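You operate a simulated robot arm through the tools that you are given. There is no shell and no other tool.

You run a simulated robot arm. Do the job below in one go: nothing can be reset, and whatever is moved stays where it is left.

## Task
Pack the grey and cream rings in the grey ring box.
Fine: grey in the red pocket, cream in the blue; lay the foam sheet over them and close the light lid (60 g).

Only the result counts: the job must be done as asked and must still hold three seconds after the hand-in. Knocking over, shifting, dropping, spilling or breaking anything else fails it. Lids that push on must go on centred and level and be pressed home; caps that screw on are set level and turned clockwise until they are tight. Flat cloth is picked up by pressing the open fingertips on it (5 to 10 N) and closing them slowly along it; thin cloth reads only 2 to 8 mm in the jaws.

## Robot
A 7-joint arm with a two-finger parallel gripper, fixed in place. Base frame: the origin is at the foot of the arm, x ahead of it, y to its left, z up; the work surface is at about z = 0.8. Readings come in m, rad, newtons and seconds.
With the tool pointing down near the work surface it reaches from about 0.46 to 0.92 m from the base axis. Its first joint turns from -2.007 to 2.007 rad. Payload 3.91 kg.
The TCP is the grasp point between the finger pads, 0.03 m short of the fingertips. In the tool frame z runs along the fingers and y along their closing line. The gripper opens to 0.11 m. The fingers are 0.02 m wide and 0.01 m thick; the gripper's body (0.048 by 0.112 m) begins 0.055 m behind the TCP.
Orientation is told as [roll, pitch, yaw] about the base's x, y, z axes, in that order, counted from this pose: with the fingers straight down and closing along the base's y, the tool's x points along the base's -x, its y along +y and its z along -z.

## Interface
- The arm moves only by the tool arm_command. Its argument "moves" is a list of rows, each a list of 7 numbers: the shift along the tool's x, y, z in m, then the turn, a rotation vector about the tool's x, y, z in rad, then the closure, from 0 (fully open) to 1 (shut). In form: [[tx, ty, tz, ax, ay, az, grip], ...]. A call has 1 to 20 rows; each row shifts and turns the commanded pose from where the row before left it, along the tool's axes as they then stand. Each row takes 0.2 s and may step no farther than 0.05 m and 0.15 rad from the row before; otherwise, or with a gripper value out of range, the whole call is refused. A pose out of reach is approached as far as the arm can. The call stops where the force on the tool passes 40 N (or 10 N more than at its start, if that is more) or the arm is blocked; 0.2 s more then pass. Each finger travels about 0.153 m/s and halts on what it meets, pressing with about 39 N; the grip force reading is that of the motor and also rises with nothing between the fingers. The clock runs only during rows and for 0.2 s after the last one: add rows that do not move to give the fingers time. The reply holds the time, the measured pose of the TCP, the force on the tool along the base axes, the opening and the grip force, in the units named above and with some noise, with the torque about the TCP (base axes, N m) and any sound that the robot's microphone picked up, and new pictures: "show" is both (left out), scene, wrist or none.
- Cameras (640 x 400 px; columns grow to the right, rows downward): "scene" is fixed at [0.2208, 0.4784, 1.5545]; the picture's right is [-0.83, -0.56, 0.00], its down [-0.40, 0.60, -0.69] and it looks along [0.38, -0.57, -0.72] (base axes); focal length 308 px, centre (320, 200). "wrist" rides on the gripper at [0.073, 0.017, -0.103] in the tool frame; the picture's right is [-0.23, 0.97, 0.00], its down [-0.76, -0.18, -0.62] and it looks along [-0.61, -0.14, 0.78] (tool axes); focal length 222 px, centre (320, 200). There is no depth. A picture from a camera that has moved, and an enlarged one, comes with that camera's place and axes in the base frame and with its lens. The place of the scene camera against the robot may be out by one fixed shift of up to 0.025 m in any direction.
- slide_trunk(by): slides the trunk up (or, below 0, down) by that many m; the arm rides with it, the base frame stays. It gives what a move gives, with no picture.
- zoom(camera, box): a new picture of the part [left, top, right, bottom] of that camera's present view, enlarged. No time passes.
- hand_in(): hands the job in; it is judged then, once.

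Nothing tells you positions but the pictures and the camera data. Unless the task says otherwise, let go and move clear before handing in.

The tools are called as a command line: name --pt "numbers of a row" for each row, then --argument value for the rest, lists and objects as JSON in quotes. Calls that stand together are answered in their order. arm_command: Moves the arm, as the interface text tells. Its arguments: {"type":"object","properties":{"moves":{"type":"array","items":{"type":"array","items":{"type":"number"}}},"show":{"type":"string","enum":["both","scene","wrist","none"]}},"required":["moves"]} The other tools are called the same way: slide_trunk (by) slides the trunk up or down; zoom (camera, box) takes an enlarged picture of a part of a camera's view; hand_in () hands the job in.

At the start:

```text
time_s: 0.0
tcp_pos: [0.5542, 0.0379, 1.1259]
ee_rot: [-0.001, 0.0, 0.0]
wrist_force: [0.7, 0.6, -0.1]
ft_torque: [-0.01, 0.03, 0.01]
width: 0.1101
grip_force: 0.0
trunk travel left (down, up): [-0.725, 0.265]
```

scene: 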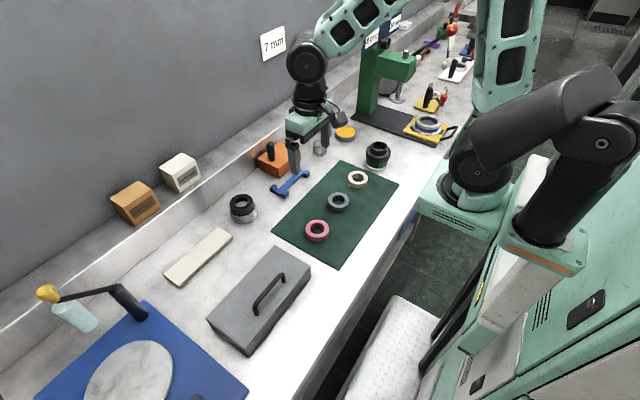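
wrist: 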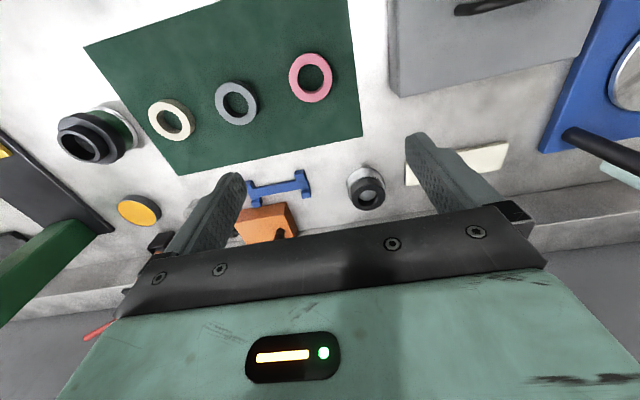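

I see a bench with a green mat holding cream, grey and pink rings, a grey box with a handled lid, and a pale flat strip that may be the foam sheet. I'll zoom in on these before moving anything.

zoom --camera "scene" --box '[140, 130, 420, 360]'

zoom --camera "wrist" --box '[60, 0, 640, 260]'

zoom --camera "scene" --box '[190, 220, 330, 360]'

```text
1.74 times, centred on (280, 245) of scene
camera zoom: at [0.2208, 0.4784, 1.5545], right [-0.83, -0.56, 0.0], down [-0.4, 0.6, -0.69], along [0.38, -0.57, -0.72], focal length 536 px, centre (390, 122)
```

zoom: 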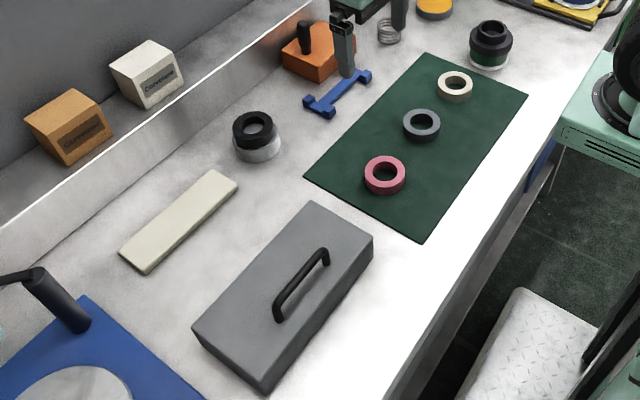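

```text
1.10 times, centred on (350, 130) of wrist
camera zoom: at [0.4819, 0.0558, 1.2294], right [0.23, 0.97, 0.0], down [0.76, -0.18, 0.62], along [0.61, -0.14, -0.78], focal length 245 px, centre (287, 277)
```

zoom: 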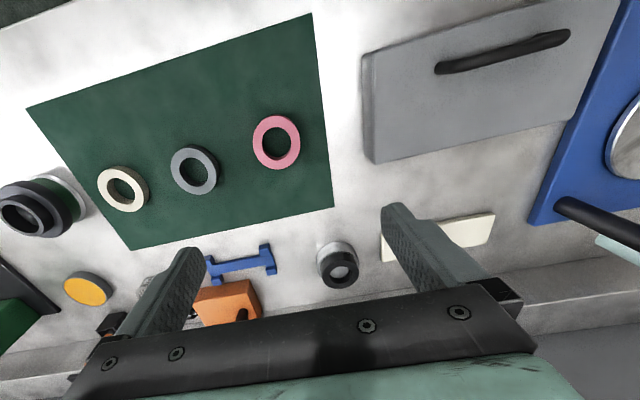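

```text
2.86 times, centred on (260, 290) of scene
camera zoom: at [0.2208, 0.4784, 1.5545], right [-0.83, -0.56, 0.0], down [-0.4, 0.6, -0.69], along [0.38, -0.57, -0.72], focal length 881 px, centre (491, -57)
```

zoom: 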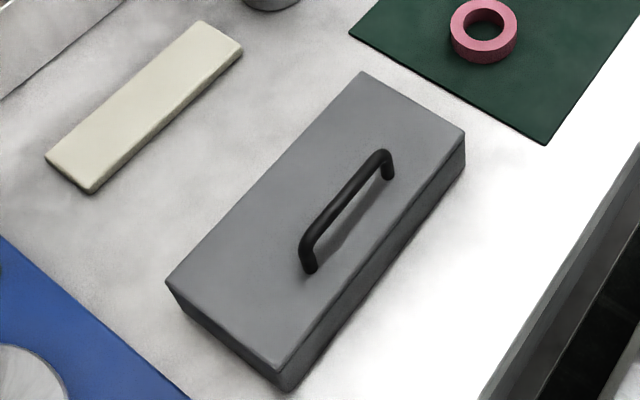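

The box (lid on, handle along base y) looks to be near x≈0.53, y≈0.27. The rings sit at x≈0.555 with y≈-0.25 (cream), -0.115 (grey) and 0.02 (pink), and the pale strip is near (0.78, 0.26). I'll move above the box for a close look.

arm_command --pt "0.005 0.045 0 0 0 0 0" --pt "0.005 0.045 0 0 0 0 0" --pt "0.005 0.045 0 0 0 0 0" --pt "0.005 0.045 0 0 0 0 0" --pt "0.004 0.045 0 0 0 0 0" --pt "0 0 0 0 0 0 0"

```text
time_s: 1.4
tcp_pos: [0.5319, 0.262, 1.1288]
ee_rot: [-0.001, 0.002, 0.0]
wrist_force: [-0.5, 0.4, -0.4]
ft_torque: [-0.01, 0.0, 0.01]
width: 0.1099
grip_force: 0.1
trunk travel left (down, up): [-0.725, 0.265]
camera wrist: at [0.4591, 0.2779, 1.2314], right [0.23, 0.97, 0.0], down [0.76, -0.18, 0.62], along [0.61, -0.14, -0.78], focal length 222 px, centre (320, 200)
```

scene: 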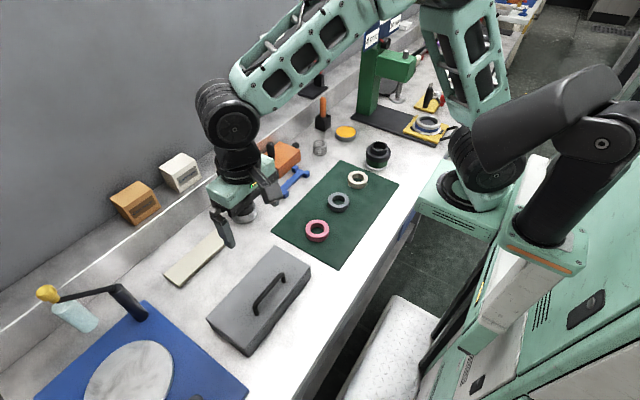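
wrist: 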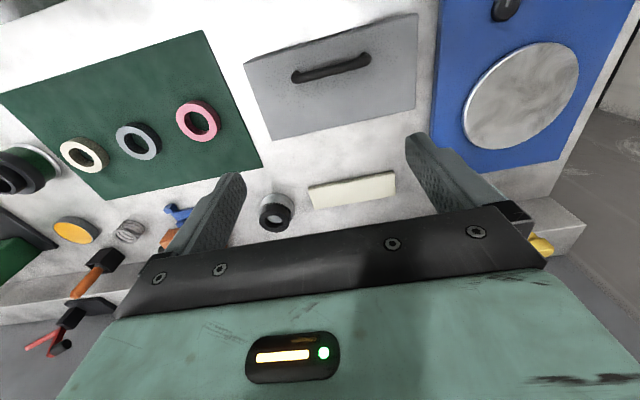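

The wrist camera now shows the whole box and the pale strip. I'll zoom in to measure the lid and handle.

zoom --camera "wrist" --box '[230, 0, 440, 150]'

zoom --camera "wrist" --box '[240, 120, 440, 250]'

```text
2.67 times, centred on (335, 75) of wrist
camera zoom: at [0.4591, 0.2779, 1.2314], right [0.23, 0.97, 0.0], down [0.76, -0.18, 0.62], along [0.61, -0.14, -0.78], focal length 592 px, centre (280, 533)
```

zoom: 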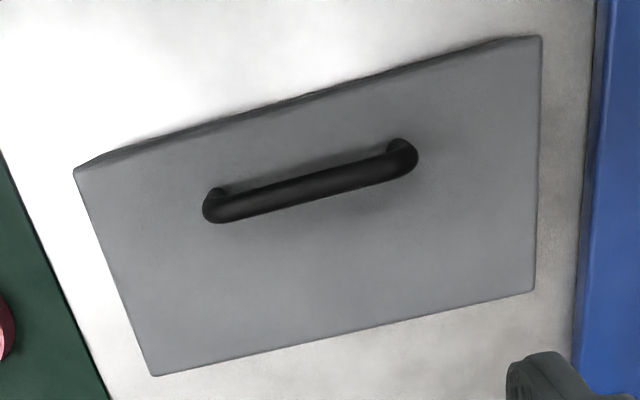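

```text
3.08 times, centred on (340, 185) of wrist
camera zoom: at [0.4591, 0.2779, 1.2314], right [0.23, 0.97, 0.0], down [0.76, -0.18, 0.62], along [0.61, -0.14, -0.78], focal length 684 px, centre (258, 246)
```

zoom: 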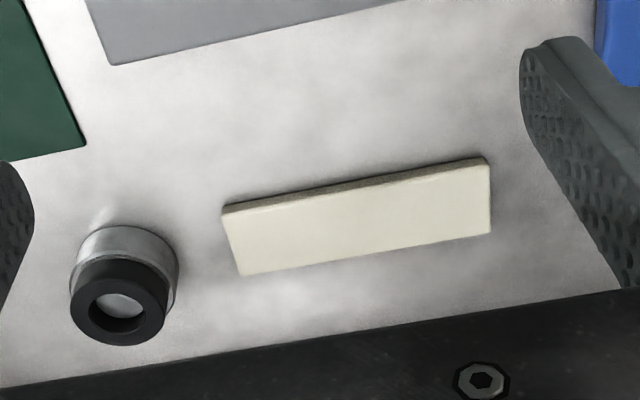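

The box is square to the axes, about x 0.48–0.60 and y 0.155–0.405, with its top near z 0.85. The handle is offset toward the robot at x≈0.51, y≈0.28, so I'll check the box sides for a seam or hinge.

zoom --camera "scene" --box '[200, 240, 320, 360]'

zoom --camera "scene" --box '[205, 300, 265, 360]'

zoom --camera "scene" --box '[265, 160, 405, 250]'

```text
3.33 times, centred on (260, 300) of scene
camera zoom: at [0.2208, 0.4784, 1.5545], right [-0.83, -0.56, 0.0], down [-0.4, 0.6, -0.69], along [0.38, -0.57, -0.72], focal length 1028 px, centre (520, -133)
```

zoom: 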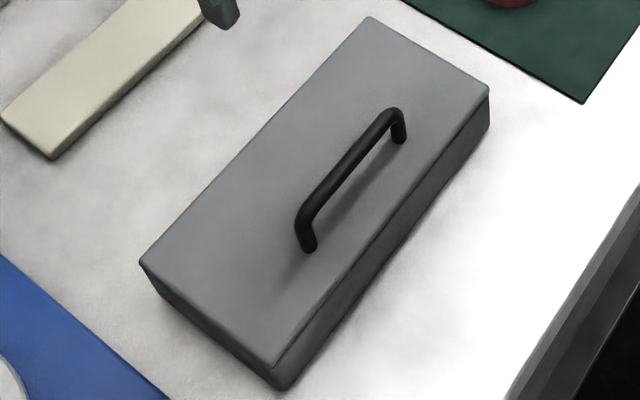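

```text
6.67 times, centred on (235, 330) of scene
camera zoom: at [0.2208, 0.4784, 1.5545], right [-0.83, -0.56, 0.0], down [-0.4, 0.6, -0.69], along [0.38, -0.57, -0.72], focal length 2056 px, centre (887, -667)
```

zoom: 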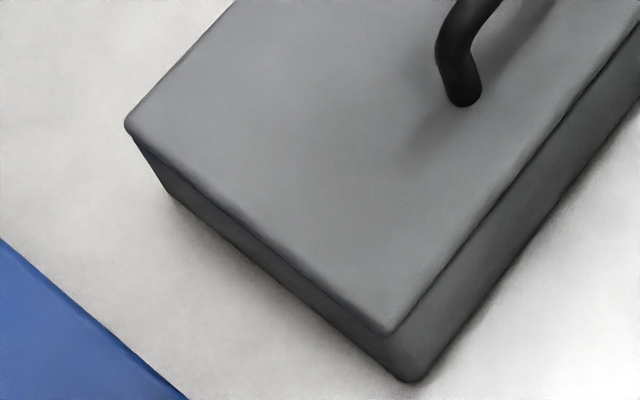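

```text
4.44 times, centred on (335, 205) of scene
camera zoom: at [0.2208, 0.4784, 1.5545], right [-0.83, -0.56, 0.0], down [-0.4, 0.6, -0.69], along [0.38, -0.57, -0.72], focal length 1371 px, centre (253, 178)
```

zoom: 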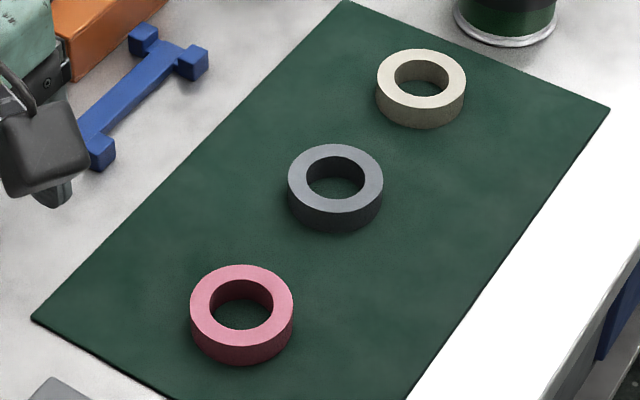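

No hinge is visible from this side, so the lid looks like a plate with an off-centre handle. I'll go above the handle and turn the gripper 90° so the fingers close across the bar along base x.

arm_command --pt "0.02 0.019 0 0 0 0 0" --pt "0 0 0 0 0 -0.1428 0" --pt "0 0 0 0 0 -0.1428 0" --pt "0 0 0 0 0 -0.1428 0" --pt "0 0 0 0 0 -0.1428 0" --pt "0 0 0 0 0 -0.1428 0" --pt "0 0 0 0 0 -0.1428 0" --pt "0 0 0 0 0 -0.1428 0" --pt "0 0 0 0 0 -0.1428 0" --pt "0 0 0 0 0 -0.1428 0" --pt "0 0 0 0 0 -0.1428 0" --pt "0 0 0 0 0 -0.1428 0" --pt "0 0 0 0 0 0 0"

```text
time_s: 4.2
tcp_pos: [0.5111, 0.2837, 1.1245]
ee_rot: [-0.001, 0.001, 1.572]
wrist_force: [0.0, -0.1, -0.2]
ft_torque: [0.02, -0.01, -0.01]
width: 0.11
grip_force: 0.0
trunk travel left (down, up): [-0.725, 0.265]
camera wrist: at [0.4939, 0.2108, 1.2284], right [-0.97, 0.23, 0.0], down [0.18, 0.76, 0.62], along [0.14, 0.61, -0.78], focal length 222 px, centre (320, 200)
```

scene: 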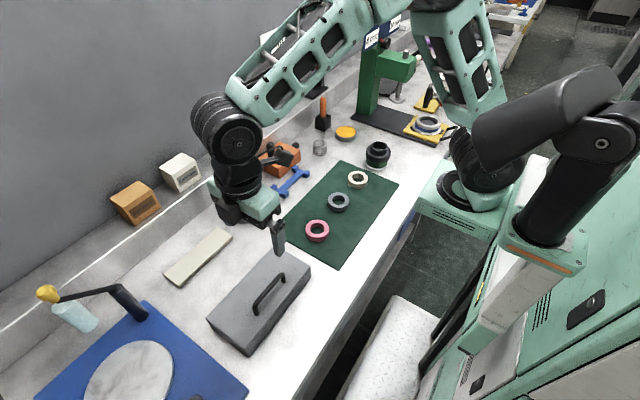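
wrist: 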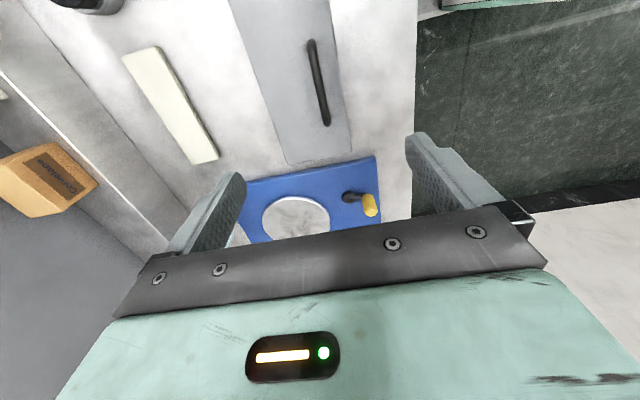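

I can now see the handle between the fingers, at about x 0.511 and z 0.879. I'll come down to z≈0.98 and look again.

arm_command --pt "0 0 0.05 0 0 0 0" --pt "0 0 0.05 0 0 0 0" --pt "0 0 0.045 0 0 0 0" --pt "0 0 0 0 0 0 0"

zoom --camera "wrist" --box '[180, 0, 460, 175]'

```text
time_s: 5.2
tcp_pos: [0.5099, 0.2804, 0.9789]
ee_rot: [0.0, 0.002, 1.57]
wrist_force: [-0.7, 0.7, 0.6]
ft_torque: [0.0, -0.01, -0.01]
width: 0.1102
grip_force: 0.1
trunk travel left (down, up): [-0.725, 0.265]
camera wrist: at [0.4927, 0.2093, 1.0824], right [-0.97, 0.23, 0.0], down [0.18, 0.76, 0.62], along [0.14, 0.61, -0.78], focal length 222 px, centre (320, 200)
```

scene: 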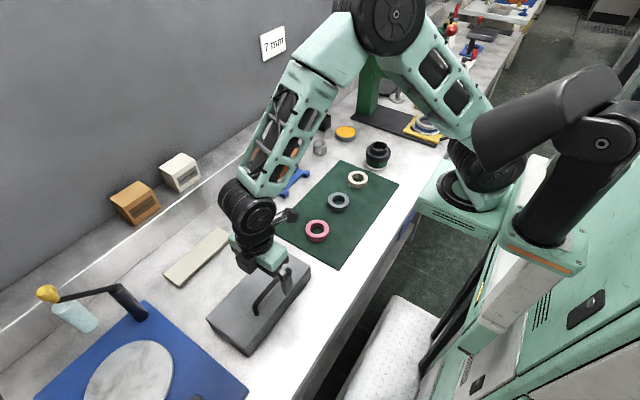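
wrist: 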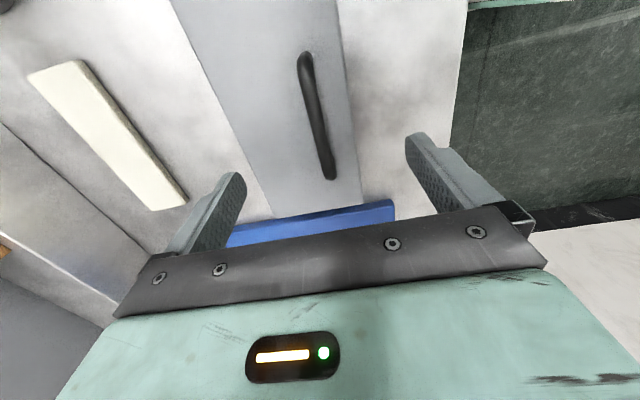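

```text
2.29 times, centred on (320, 88) of wrist
camera zoom: at [0.4927, 0.2093, 1.0824], right [-0.97, 0.23, 0.0], down [0.18, 0.76, 0.62], along [0.14, 0.61, -0.78], focal length 508 px, centre (320, 457)
```

zoom: 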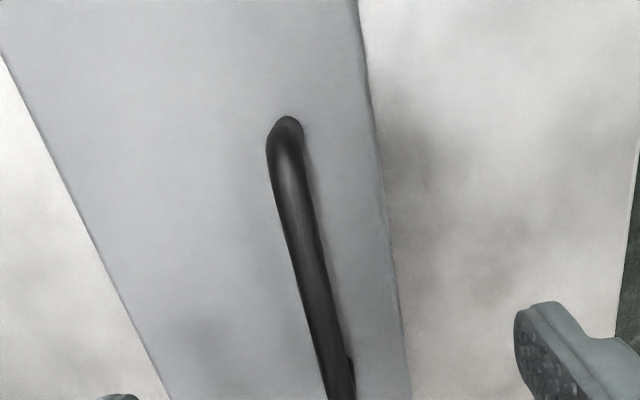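

The bar is centred between the fingers (x≈0.510, y≈0.281, z≈0.88). I'll lower to z≈0.89 so the tips straddle the bar, and narrow the fingers partway to check.

arm_command --pt "0 0 0.04 0 0 0 0.3" --pt "0 0 0.03 0 0 0 0.5" --pt "0 0 0.01 0 0 0 0.6" --pt "0 0 0.007 0 0 0 0.65" --pt "0 0 0 0 0 0 0.65"

zoom --camera "wrist" --box '[180, 0, 480, 240]'

zoom --camera "scene" --box '[200, 220, 320, 340]'

```text
time_s: 6.4
tcp_pos: [0.5102, 0.2827, 0.8939]
ee_rot: [-0.001, -0.002, 1.572]
wrist_force: [0.2, -0.8, -1.0]
ft_torque: [0.05, 0.01, -0.02]
width: 0.0384
grip_force: 0.0
trunk travel left (down, up): [-0.725, 0.265]
camera wrist: at [0.4925, 0.2101, 0.997], right [-0.97, 0.23, 0.0], down [0.18, 0.76, 0.62], along [0.14, 0.61, -0.78], focal length 222 px, centre (320, 200)
```

scene: 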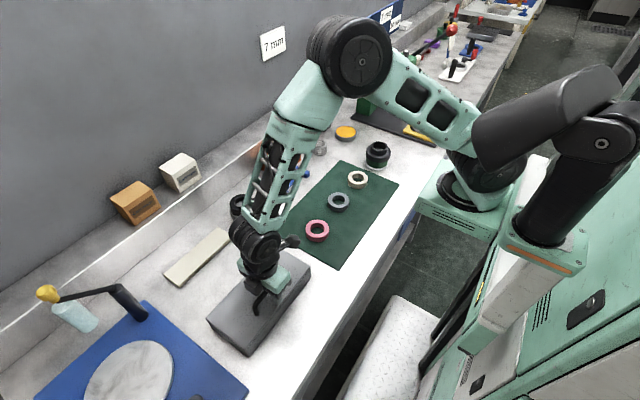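
wrist: 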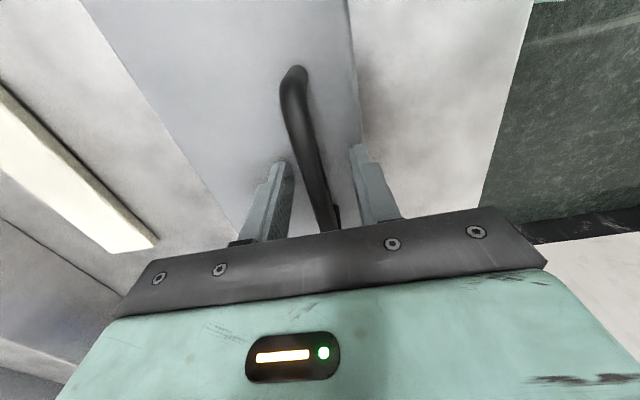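

```text
1.67 times, centred on (330, 120) of wrist
camera zoom: at [0.4925, 0.2101, 0.997], right [-0.97, 0.23, 0.0], down [0.18, 0.76, 0.62], along [0.14, 0.61, -0.78], focal length 370 px, centre (303, 333)
```

zoom: 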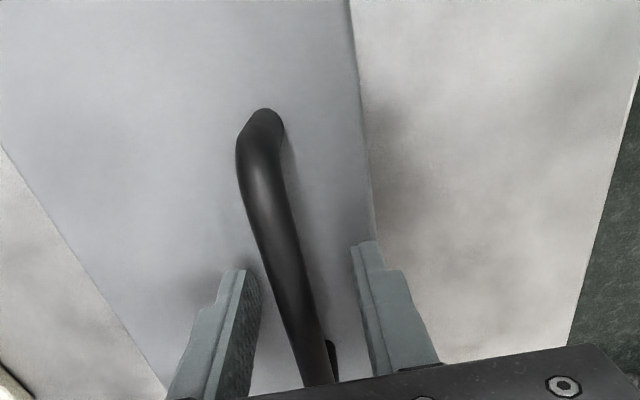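

```text
3.33 times, centred on (260, 280) of scene
camera zoom: at [0.2208, 0.4784, 1.5545], right [-0.83, -0.56, 0.0], down [-0.4, 0.6, -0.69], along [0.38, -0.57, -0.72], focal length 1028 px, centre (520, -67)
```

zoom: 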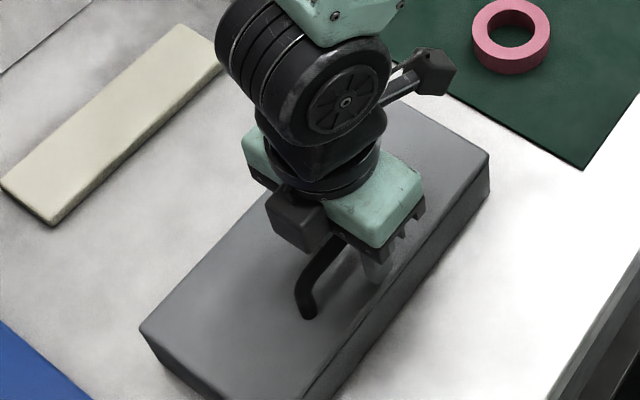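

The bar sits between the fingers. I'll drop a few mm more and close on it.

arm_command --pt "0 0 0.004 0 0 0 0.7" --pt "0 0 0 0 0 0 0.75" --pt "0 0 0 0 0 0 0.8" --pt "0 0 0 0 0 0 0.85" --pt "0 0 0 0 0 0 0.9" --pt "0 0 0 0 0 0 1" --pt "0 0 0 0 0 0 1"

```text
time_s: 8.0
tcp_pos: [0.51, 0.2813, 0.8912]
ee_rot: [0.0, -0.002, 1.572]
wrist_force: [2.8, -0.3, 0.1]
ft_torque: [-0.01, 0.02, 0.01]
width: 0.0111
grip_force: 39.0
trunk travel left (down, up): [-0.725, 0.265]
camera wrist: at [0.4928, 0.21, 0.9936], right [-0.97, 0.23, 0.0], down [0.18, 0.76, 0.62], along [0.14, 0.61, -0.78], focal length 222 px, centre (320, 200)
```

scene: 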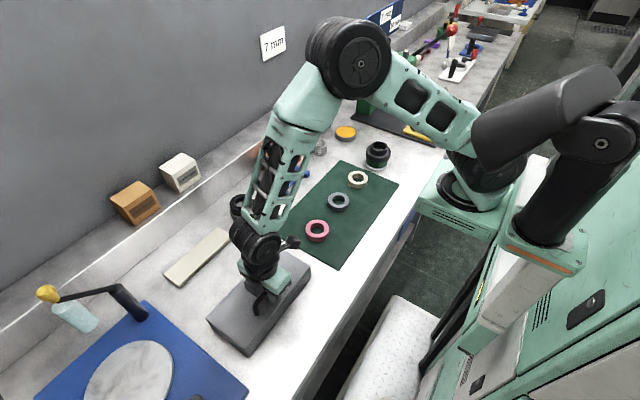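
wrist: 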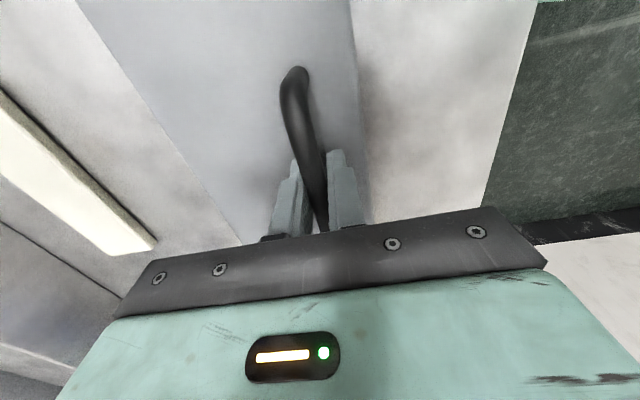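

The handle is gripped at 11 mm. I'll lift a few mm to learn whether the lid is loose or hinged.

arm_command --pt "0 0 -0.002 0 0 0 1" --pt "0 0 -0.002 0 0 0 1" --pt "0 0 -0.002 0 0 0 1"

zoom --camera "scene" --box '[200, 240, 320, 360]'

```text
time_s: 8.8
tcp_pos: [0.5093, 0.2834, 0.8963]
ee_rot: [0.0, -0.001, 1.571]
wrist_force: [2.3, 1.4, 0.1]
ft_torque: [-0.32, 0.06, 0.17]
width: 0.011
grip_force: 39.5
trunk travel left (down, up): [-0.725, 0.265]
camera wrist: at [0.4928, 0.2108, 0.9998], right [-0.97, 0.23, 0.0], down [0.18, 0.76, 0.62], along [0.14, 0.61, -0.78], focal length 222 px, centre (320, 200)
```

scene: 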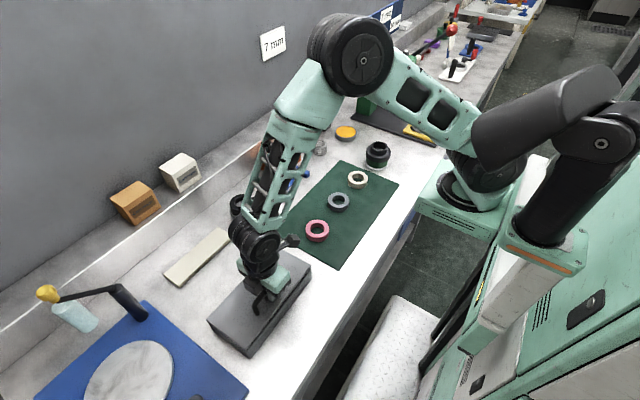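
wrist: 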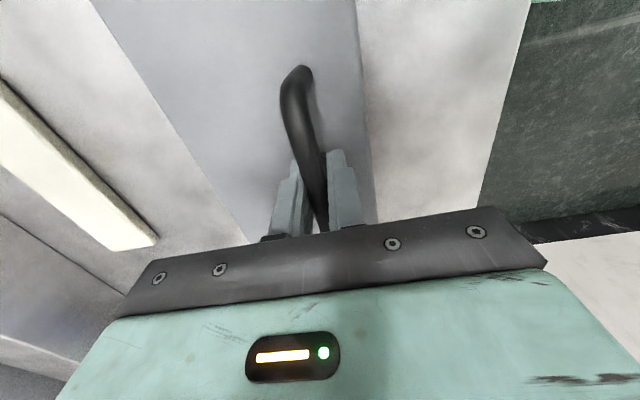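

```text
3.33 times, centred on (260, 300) of scene
camera zoom: at [0.2208, 0.4784, 1.5545], right [-0.83, -0.56, 0.0], down [-0.4, 0.6, -0.69], along [0.38, -0.57, -0.72], focal length 1028 px, centre (520, -133)
```

zoom: 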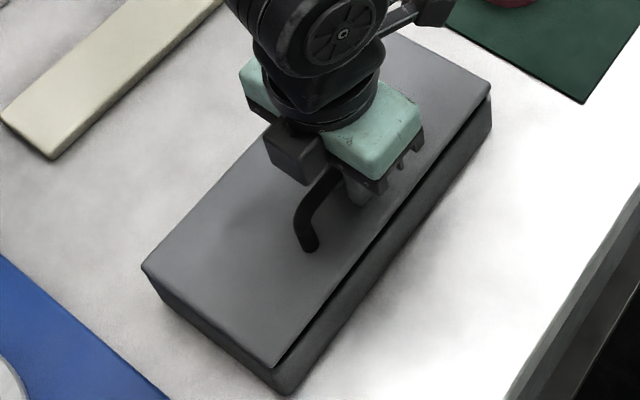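

After a 6 mm lift the near edge has opened a gap while the far edge seems to stay down. I'll zoom in closely to tell a hinge from a tilt.

zoom --camera "scene" --box '[205, 300, 265, 360]'

zoom --camera "scene" --box '[270, 235, 330, 285]'

zoom --camera "wrist" --box '[60, 0, 440, 240]'

```text
6.67 times, centred on (235, 330) of scene
camera zoom: at [0.2208, 0.4784, 1.5545], right [-0.83, -0.56, 0.0], down [-0.4, 0.6, -0.69], along [0.38, -0.57, -0.72], focal length 2056 px, centre (887, -667)
```

zoom: 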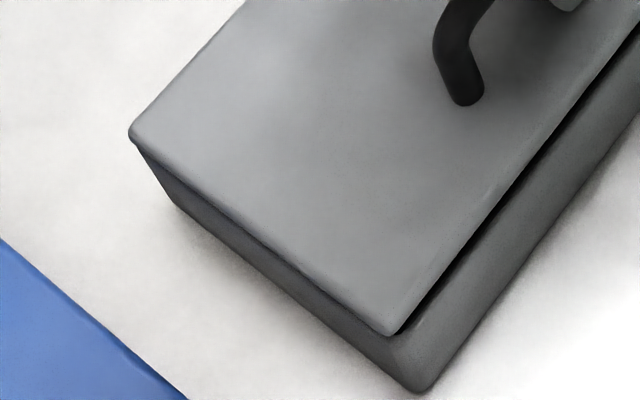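

```text
8.00 times, centred on (300, 260) of scene
camera zoom: at [0.2208, 0.4784, 1.5545], right [-0.83, -0.56, 0.0], down [-0.4, 0.6, -0.69], along [0.38, -0.57, -0.72], focal length 2467 px, centre (480, -280)
```

zoom: 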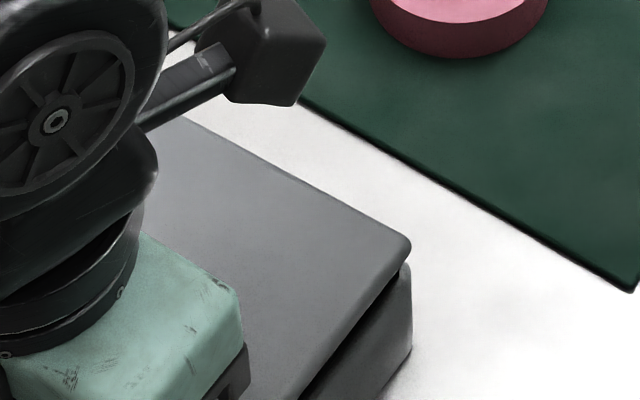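

```text
1.67 times, centred on (250, 120) of wrist
camera zoom: at [0.4928, 0.2108, 0.9998], right [-0.97, 0.23, 0.0], down [0.18, 0.76, 0.62], along [0.14, 0.61, -0.78], focal length 370 px, centre (437, 333)
```

zoom: 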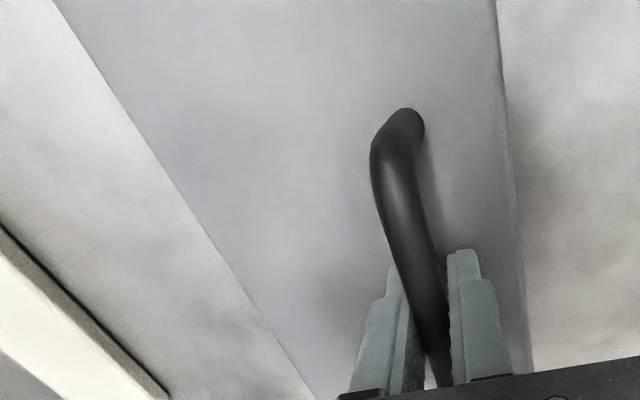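

The far edge stays on the box while the near edge rises, so the lid is hinged along its far (+x) edge near x≈0.60. I'll swing the handle along the matching arc in small steps and watch the force.

arm_command --pt "0 -0.003 0 0 0 0 1" --pt "0 -0.0023 -0.0044 0 0 0 1" --pt "0 -0.0023 -0.0044 0 0 0 1" --pt "0 -0.005 -0.0072 0 0 0 1" --pt "0 -0.0051 -0.0071 0 0 0 1" --pt "0 0 0 0 0 0 1"

zoom --camera "scene" --box '[200, 240, 320, 360]'

```text
time_s: 10.2
tcp_pos: [0.5286, 0.2824, 0.9189]
ee_rot: [-0.002, -0.001, 1.572]
wrist_force: [2.1, 0.5, 0.2]
ft_torque: [-0.53, 0.05, 0.25]
width: 0.0111
grip_force: 39.3
trunk travel left (down, up): [-0.725, 0.265]
camera wrist: at [0.511, 0.2102, 1.0229], right [-0.97, 0.23, 0.0], down [0.18, 0.76, 0.62], along [0.14, 0.61, -0.78], focal length 222 px, centre (320, 200)
```

scene: 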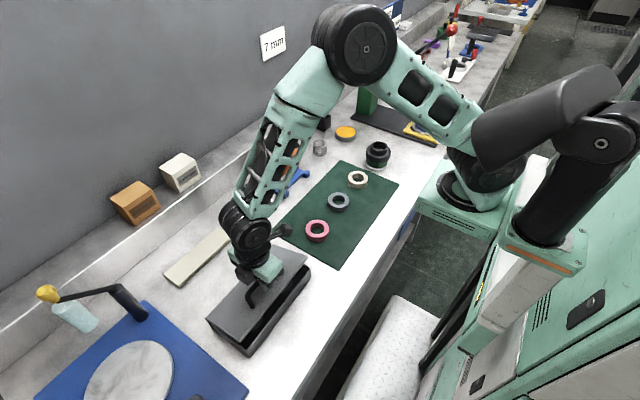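
wrist: 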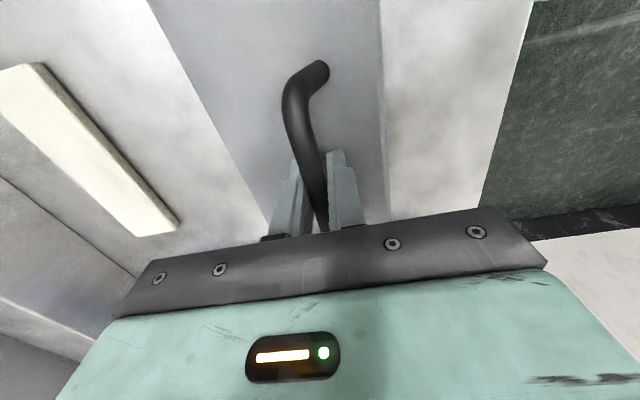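

```text
3.33 times, centred on (260, 300) of scene
camera zoom: at [0.2208, 0.4784, 1.5545], right [-0.83, -0.56, 0.0], down [-0.4, 0.6, -0.69], along [0.38, -0.57, -0.72], focal length 1028 px, centre (520, -133)
```

zoom: 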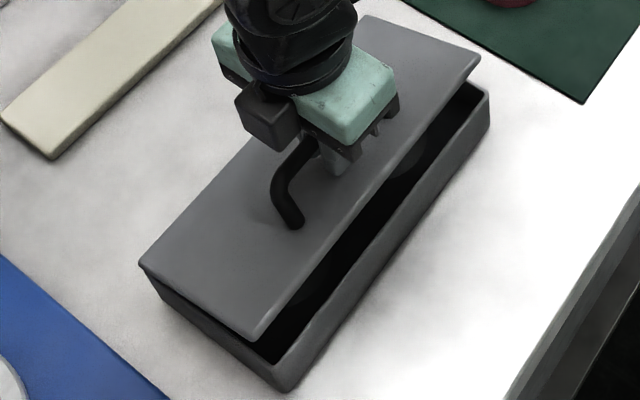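

The lid swings open cleanly and the box hasn't moved. I'll continue along the arc.

arm_command --pt "0 -0.0062 -0.0062 0 0 0 1" --pt "0 -0.0062 -0.0062 0 0 0 1" --pt "0 -0.0071 -0.0051 0 0 0 1" --pt "0 -0.0072 -0.005 0 0 0 1" --pt "0 -0.008 -0.0037 0 0 0 1" --pt "0 -0.008 -0.0037 0 0 0 1" --pt "0 0 0 0 0 0 1"

zoom --camera "scene" --box '[200, 240, 320, 360]'

```text
time_s: 11.8
tcp_pos: [0.5719, 0.2824, 0.9495]
ee_rot: [-0.002, 0.0, 1.572]
wrist_force: [-1.7, 0.8, 3.6]
ft_torque: [-0.18, 0.02, -0.09]
width: 0.011
grip_force: 39.0
trunk travel left (down, up): [-0.725, 0.265]
camera wrist: at [0.554, 0.2103, 1.0519], right [-0.97, 0.23, 0.0], down [0.18, 0.76, 0.62], along [0.14, 0.61, -0.78], focal length 222 px, centre (320, 200)
```

scene: 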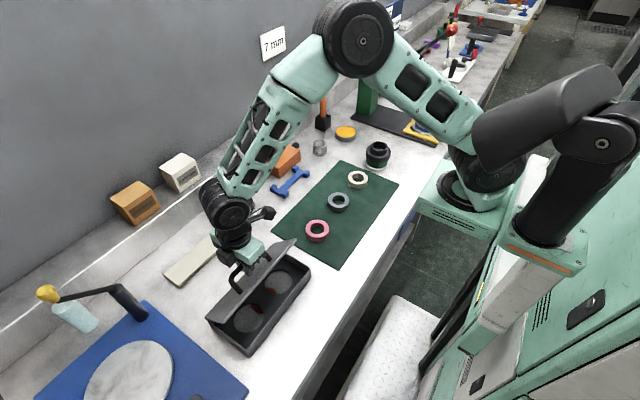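
wrist: 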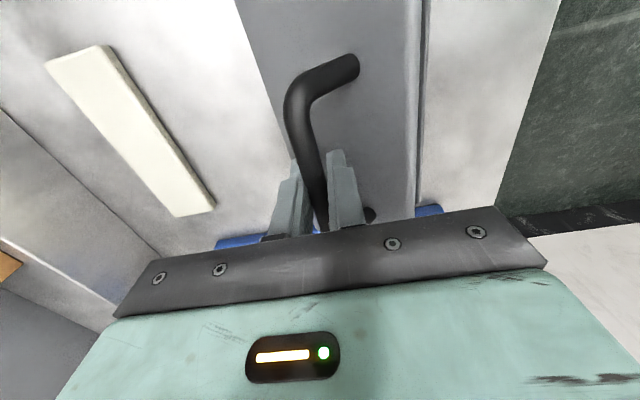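

```text
3.33 times, centred on (260, 300) of scene
camera zoom: at [0.2208, 0.4784, 1.5545], right [-0.83, -0.56, 0.0], down [-0.4, 0.6, -0.69], along [0.38, -0.57, -0.72], focal length 1028 px, centre (520, -133)
```

zoom: 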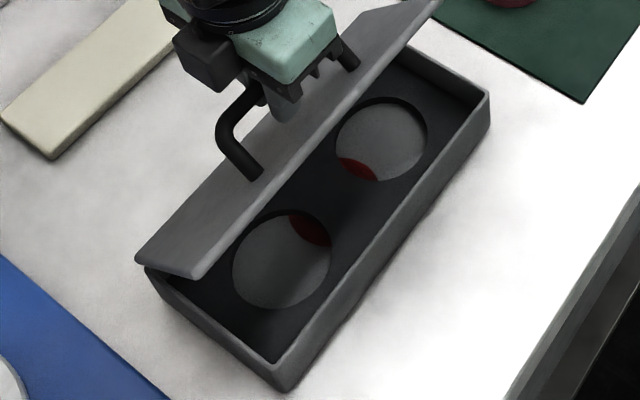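

The inside shows two round pockets with small red areas. The slight upward reaction means my arc is a touch small, so I'll widen it a little and continue toward vertical.

arm_command --pt "0 -0.0085 -0.0033 0 0 0 1" --pt "0 -0.0085 -0.0028 0 0 0 1" --pt "0 -0.0087 -0.0015 0 0 0 1" --pt "0 -0.0088 -0.0007 0 0 0 1" --pt "0 0 0 0 0 0 1"

zoom --camera "scene" --box '[200, 220, 320, 360]'

```text
time_s: 13.0
tcp_pos: [0.606, 0.2819, 0.9567]
ee_rot: [-0.001, -0.001, 1.572]
wrist_force: [-0.2, 0.2, 0.1]
ft_torque: [-0.36, 0.06, -0.18]
width: 0.0113
grip_force: 38.7
trunk travel left (down, up): [-0.725, 0.265]
camera wrist: at [0.5892, 0.2097, 1.06], right [-0.97, 0.23, 0.0], down [0.18, 0.76, 0.62], along [0.14, 0.61, -0.78], focal length 222 px, centre (320, 200)
```

scene: 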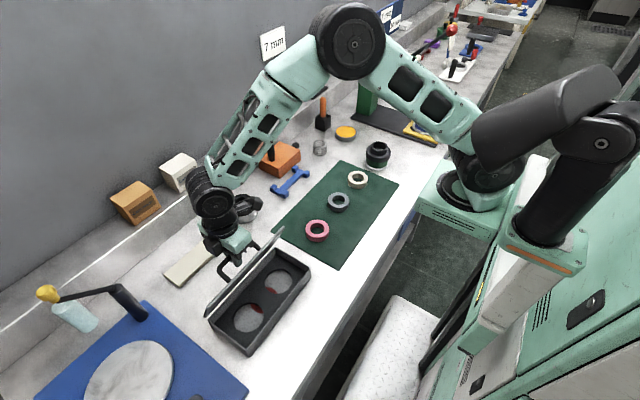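
wrist: 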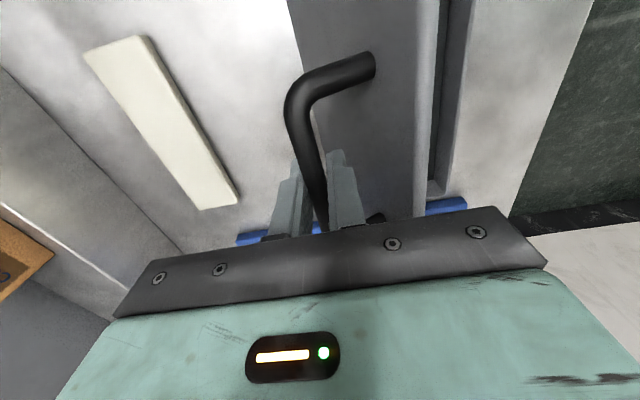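

```text
2.86 times, centred on (260, 290) of scene
camera zoom: at [0.2208, 0.4784, 1.5545], right [-0.83, -0.56, 0.0], down [-0.4, 0.6, -0.69], along [0.38, -0.57, -0.72], focal length 881 px, centre (491, -57)
```

zoom: 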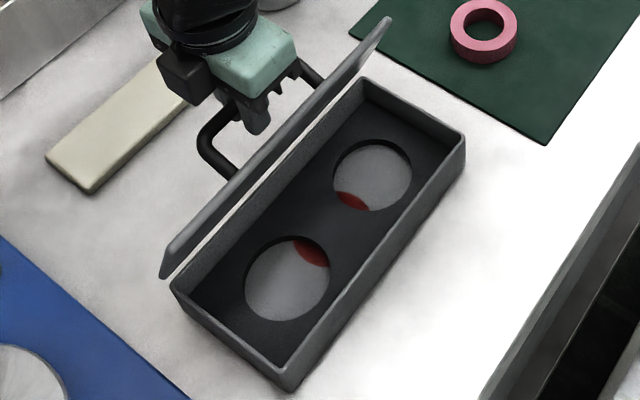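

The lid is around 70–75° open. I'll continue past vertical and watch for the hinge stop.

arm_command --pt "0 -0.0088 0.0003 0 0 0 1" --pt "0 -0.0087 0.0012 0 0 0 1" --pt "0 -0.0085 0.002 0 0 0 1" --pt "0 -0.0084 0.0025 0 0 0 1" --pt "0 0 0 0 0 0 1"

zoom --camera "scene" --box '[200, 220, 320, 360]'

```text
time_s: 14.2
tcp_pos: [0.6413, 0.2824, 0.951]
ee_rot: [-0.003, 0.0, 1.57]
wrist_force: [2.4, -2.5, 7.0]
ft_torque: [-0.42, 0.01, -0.14]
width: 0.0111
grip_force: 39.4
trunk travel left (down, up): [-0.725, 0.265]
camera wrist: at [0.6233, 0.2099, 1.0554], right [-0.97, 0.23, 0.0], down [0.18, 0.76, 0.62], along [0.14, 0.61, -0.78], focal length 222 px, centre (320, 200)
```

scene: 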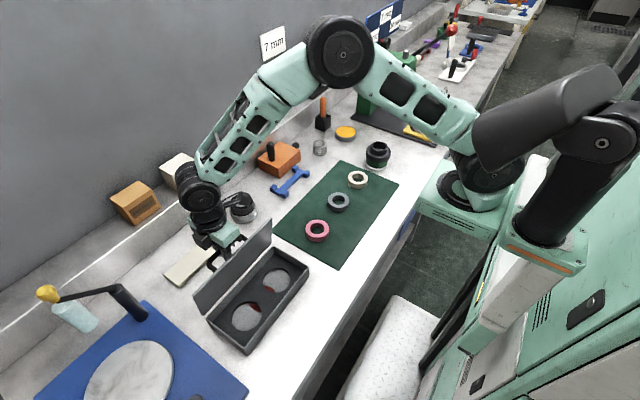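
wrist: 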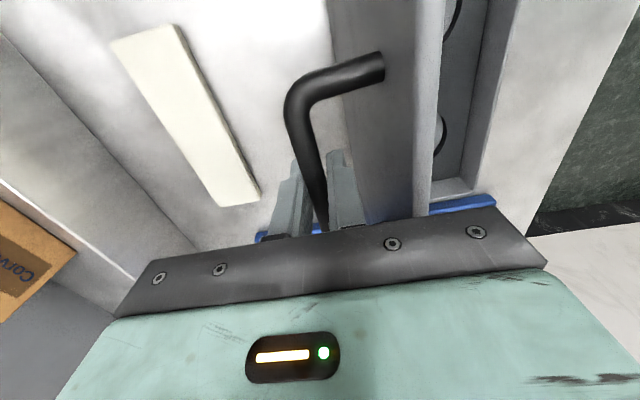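

```text
2.86 times, centred on (260, 290) of scene
camera zoom: at [0.2208, 0.4784, 1.5545], right [-0.83, -0.56, 0.0], down [-0.4, 0.6, -0.69], along [0.38, -0.57, -0.72], focal length 881 px, centre (491, -57)
```

zoom: 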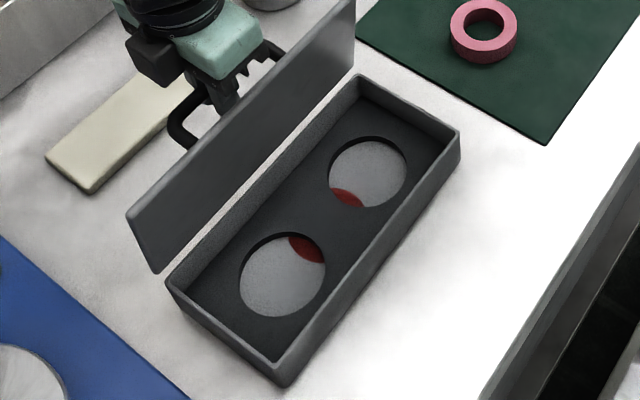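

The lid is about vertical and the box is at its original place. I'll ease the downward push and go a bit past vertical to find the stop.

arm_command --pt "0 -0.001 -0.003 0 0 0 1" --pt "0 -0.0042 0.001 0 0 0 1" --pt "0 -0.0041 0.0014 0 0 0 1" --pt "0 -0.004 0.0018 0 0 0 1" --pt "0 0 0 0 0 0 1"

zoom --camera "scene" --box '[200, 220, 320, 360]'

```text
time_s: 15.4
tcp_pos: [0.6527, 0.2817, 0.9496]
ee_rot: [-0.003, -0.001, 1.571]
wrist_force: [1.9, 4.2, 6.1]
ft_torque: [-0.24, 0.03, 0.0]
width: 0.0112
grip_force: 39.0
trunk travel left (down, up): [-0.725, 0.265]
camera wrist: at [0.6361, 0.2104, 1.053], right [-0.97, 0.23, 0.0], down [0.18, 0.76, 0.62], along [0.14, 0.61, -0.78], focal length 222 px, centre (320, 200)
```

scene: 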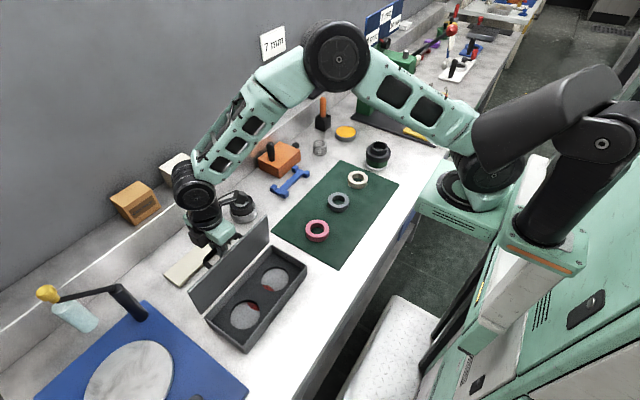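
wrist: 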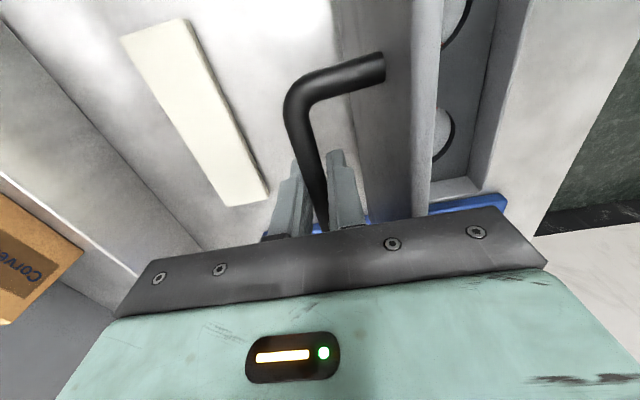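

```text
2.86 times, centred on (260, 290) of scene
camera zoom: at [0.2208, 0.4784, 1.5545], right [-0.83, -0.56, 0.0], down [-0.4, 0.6, -0.69], along [0.38, -0.57, -0.72], focal length 881 px, centre (491, -57)
```

zoom: 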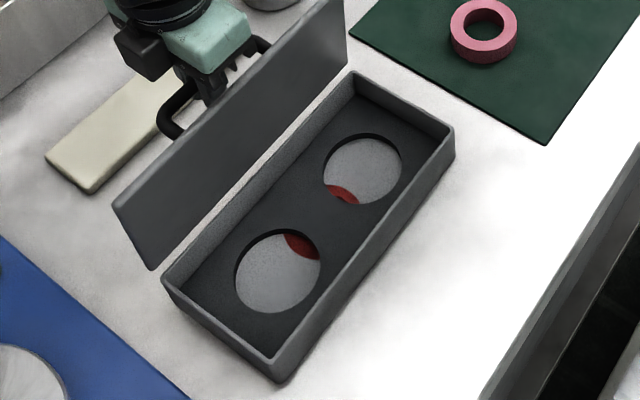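

The box seems to have crept a few mm, so I'll pause and examine the lid angle in the wrist view.

zoom --camera "wrist" --box '[240, 0, 560, 220]'

zoom --camera "scene" --box '[180, 230, 260, 330]'

```text
1.82 times, centred on (400, 110) of wrist
camera zoom: at [0.6361, 0.2104, 1.053], right [-0.97, 0.23, 0.0], down [0.18, 0.76, 0.62], along [0.14, 0.61, -0.78], focal length 404 px, centre (174, 364)
```

zoom: 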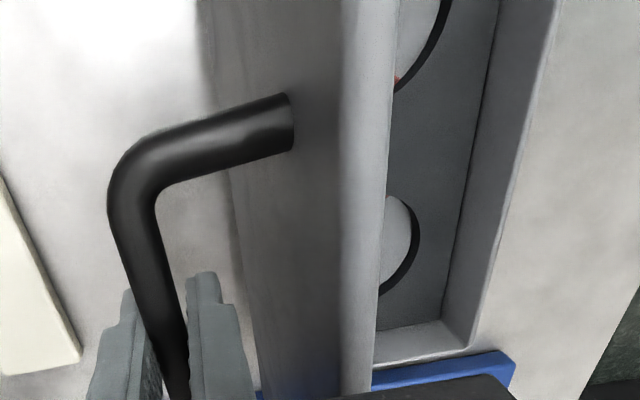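

```text
4.00 times, centred on (220, 280) of scene
camera zoom: at [0.2208, 0.4784, 1.5545], right [-0.83, -0.56, 0.0], down [-0.4, 0.6, -0.69], along [0.38, -0.57, -0.72], focal length 1234 px, centre (720, -120)
```

zoom: 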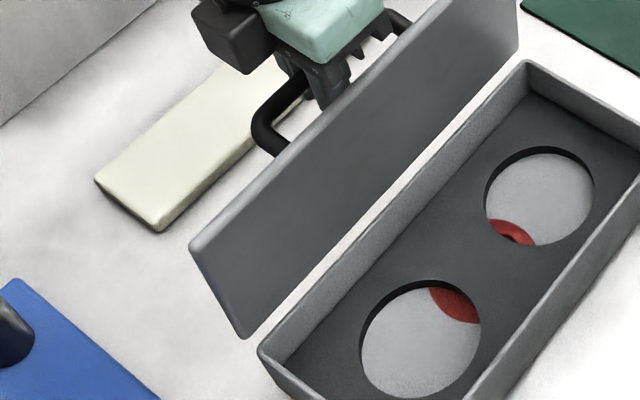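

The lid is near vertical and I'm pressing slightly inward along the radius. I'll relieve that outward and keep turning a little at a time.

arm_command --pt "0 -0.0008 -0.0025 0 0 0 1" --pt "0 0 0 0 0 0 1" --show "none"

arm_command --pt "0 -0.0043 0.0016 0 0 0 1" --pt "0 -0.0042 0.002 0 0 0 1" --pt "0 0 0 0 0 0 1"

zoom --camera "scene" --box '[200, 220, 320, 360]'

```text
time_s: 16.0
tcp_pos: [0.6526, 0.2815, 0.9511]
ee_rot: [0.0, 0.002, 1.571]
wrist_force: [-0.2, 0.4, -0.4]
ft_torque: [0.42, -0.06, 0.09]
width: 0.011
grip_force: 38.7
trunk travel left (down, up): [-0.725, 0.265]
```

```text
time_s: 16.8
tcp_pos: [0.662, 0.2823, 0.9494]
ee_rot: [-0.002, 0.001, 1.569]
wrist_force: [-0.8, 1.4, 1.9]
ft_torque: [-0.71, 0.06, 0.06]
width: 0.0111
grip_force: 39.4
trunk travel left (down, up): [-0.725, 0.265]
camera wrist: at [0.645, 0.2104, 1.0528], right [-0.97, 0.23, 0.0], down [0.18, 0.76, 0.62], along [0.14, 0.61, -0.78], focal length 222 px, centre (320, 200)
```

scene: 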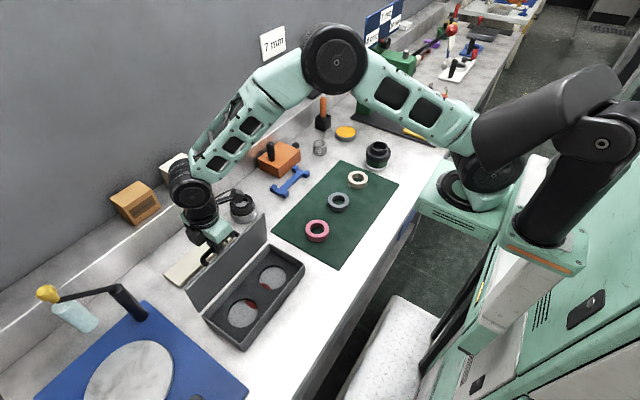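
wrist: 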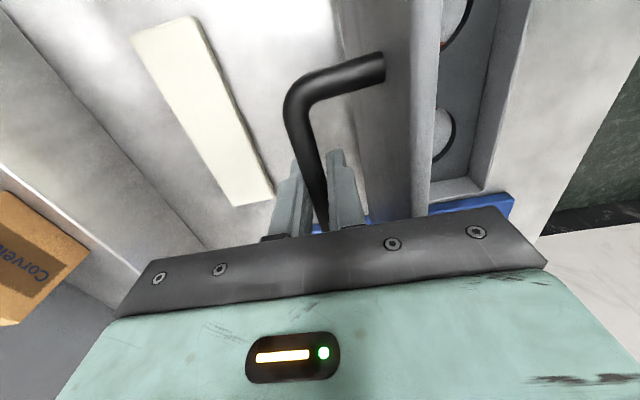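

```text
2.86 times, centred on (260, 290) of scene
camera zoom: at [0.2208, 0.4784, 1.5545], right [-0.83, -0.56, 0.0], down [-0.4, 0.6, -0.69], along [0.38, -0.57, -0.72], focal length 881 px, centre (491, -57)
```

zoom: 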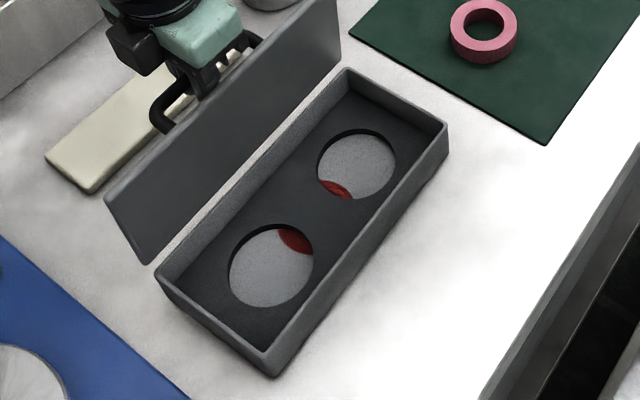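

The box has now slid about 12 mm toward +x without the lid angle changing, so the hinge is at its stop. I'll back off the push a little and ease the fingers open, keeping the bar caged, to see if the lid stays up.

arm_command --pt "0 0 0 0 0 0 0.82" --pt "0 0 0 0 0 0 0.82" --pt "0 0 0 0 0 0 0.78" --pt "0 0 0 0 0 0 0.78" --pt "0 0 0 0 0 0 0.78"

zoom --camera "wrist" --box '[240, 0, 560, 240]'

zoom --camera "scene" --box '[180, 200, 300, 340]'

```text
time_s: 18.0
tcp_pos: [0.6634, 0.2828, 0.95]
ee_rot: [0.0, 0.002, 1.57]
wrist_force: [-0.3, 0.3, -0.4]
ft_torque: [-0.01, -0.01, -0.01]
width: 0.0243
grip_force: 0.0
trunk travel left (down, up): [-0.725, 0.265]
camera wrist: at [0.6448, 0.2105, 1.0523], right [-0.97, 0.23, 0.0], down [0.18, 0.76, 0.62], along [0.14, 0.61, -0.78], focal length 222 px, centre (320, 200)
```

scene: 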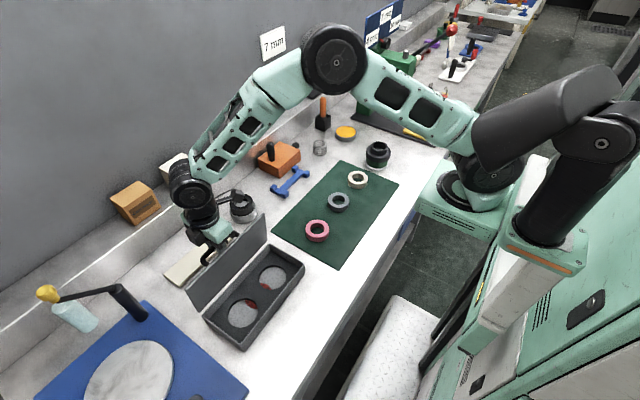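
wrist: 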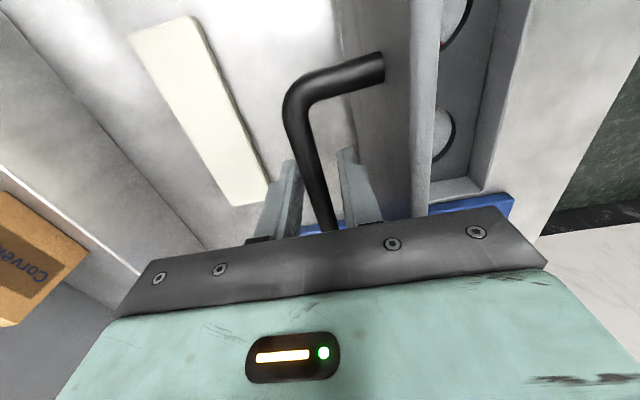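

```text
1.67 times, centred on (400, 120) of wrist
camera zoom: at [0.6448, 0.2105, 1.0523], right [-0.97, 0.23, 0.0], down [0.18, 0.76, 0.62], along [0.14, 0.61, -0.78], focal length 370 px, centre (187, 333)
```

zoom: 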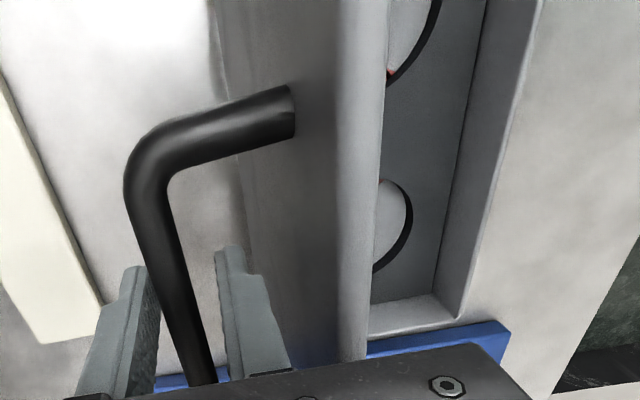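

```text
2.86 times, centred on (240, 270) of scene
camera zoom: at [0.2208, 0.4784, 1.5545], right [-0.83, -0.56, 0.0], down [-0.4, 0.6, -0.69], along [0.38, -0.57, -0.72], focal length 881 px, centre (549, 0)
```

zoom: 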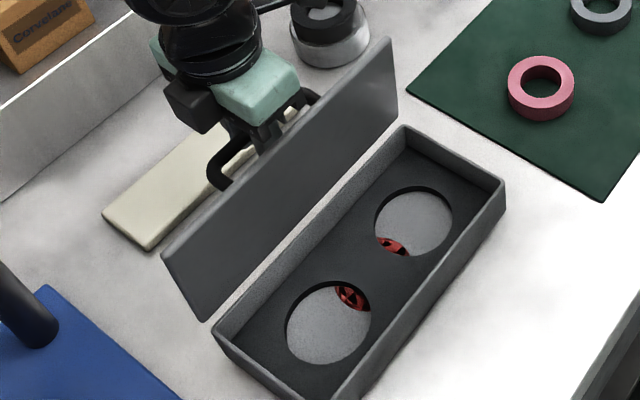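

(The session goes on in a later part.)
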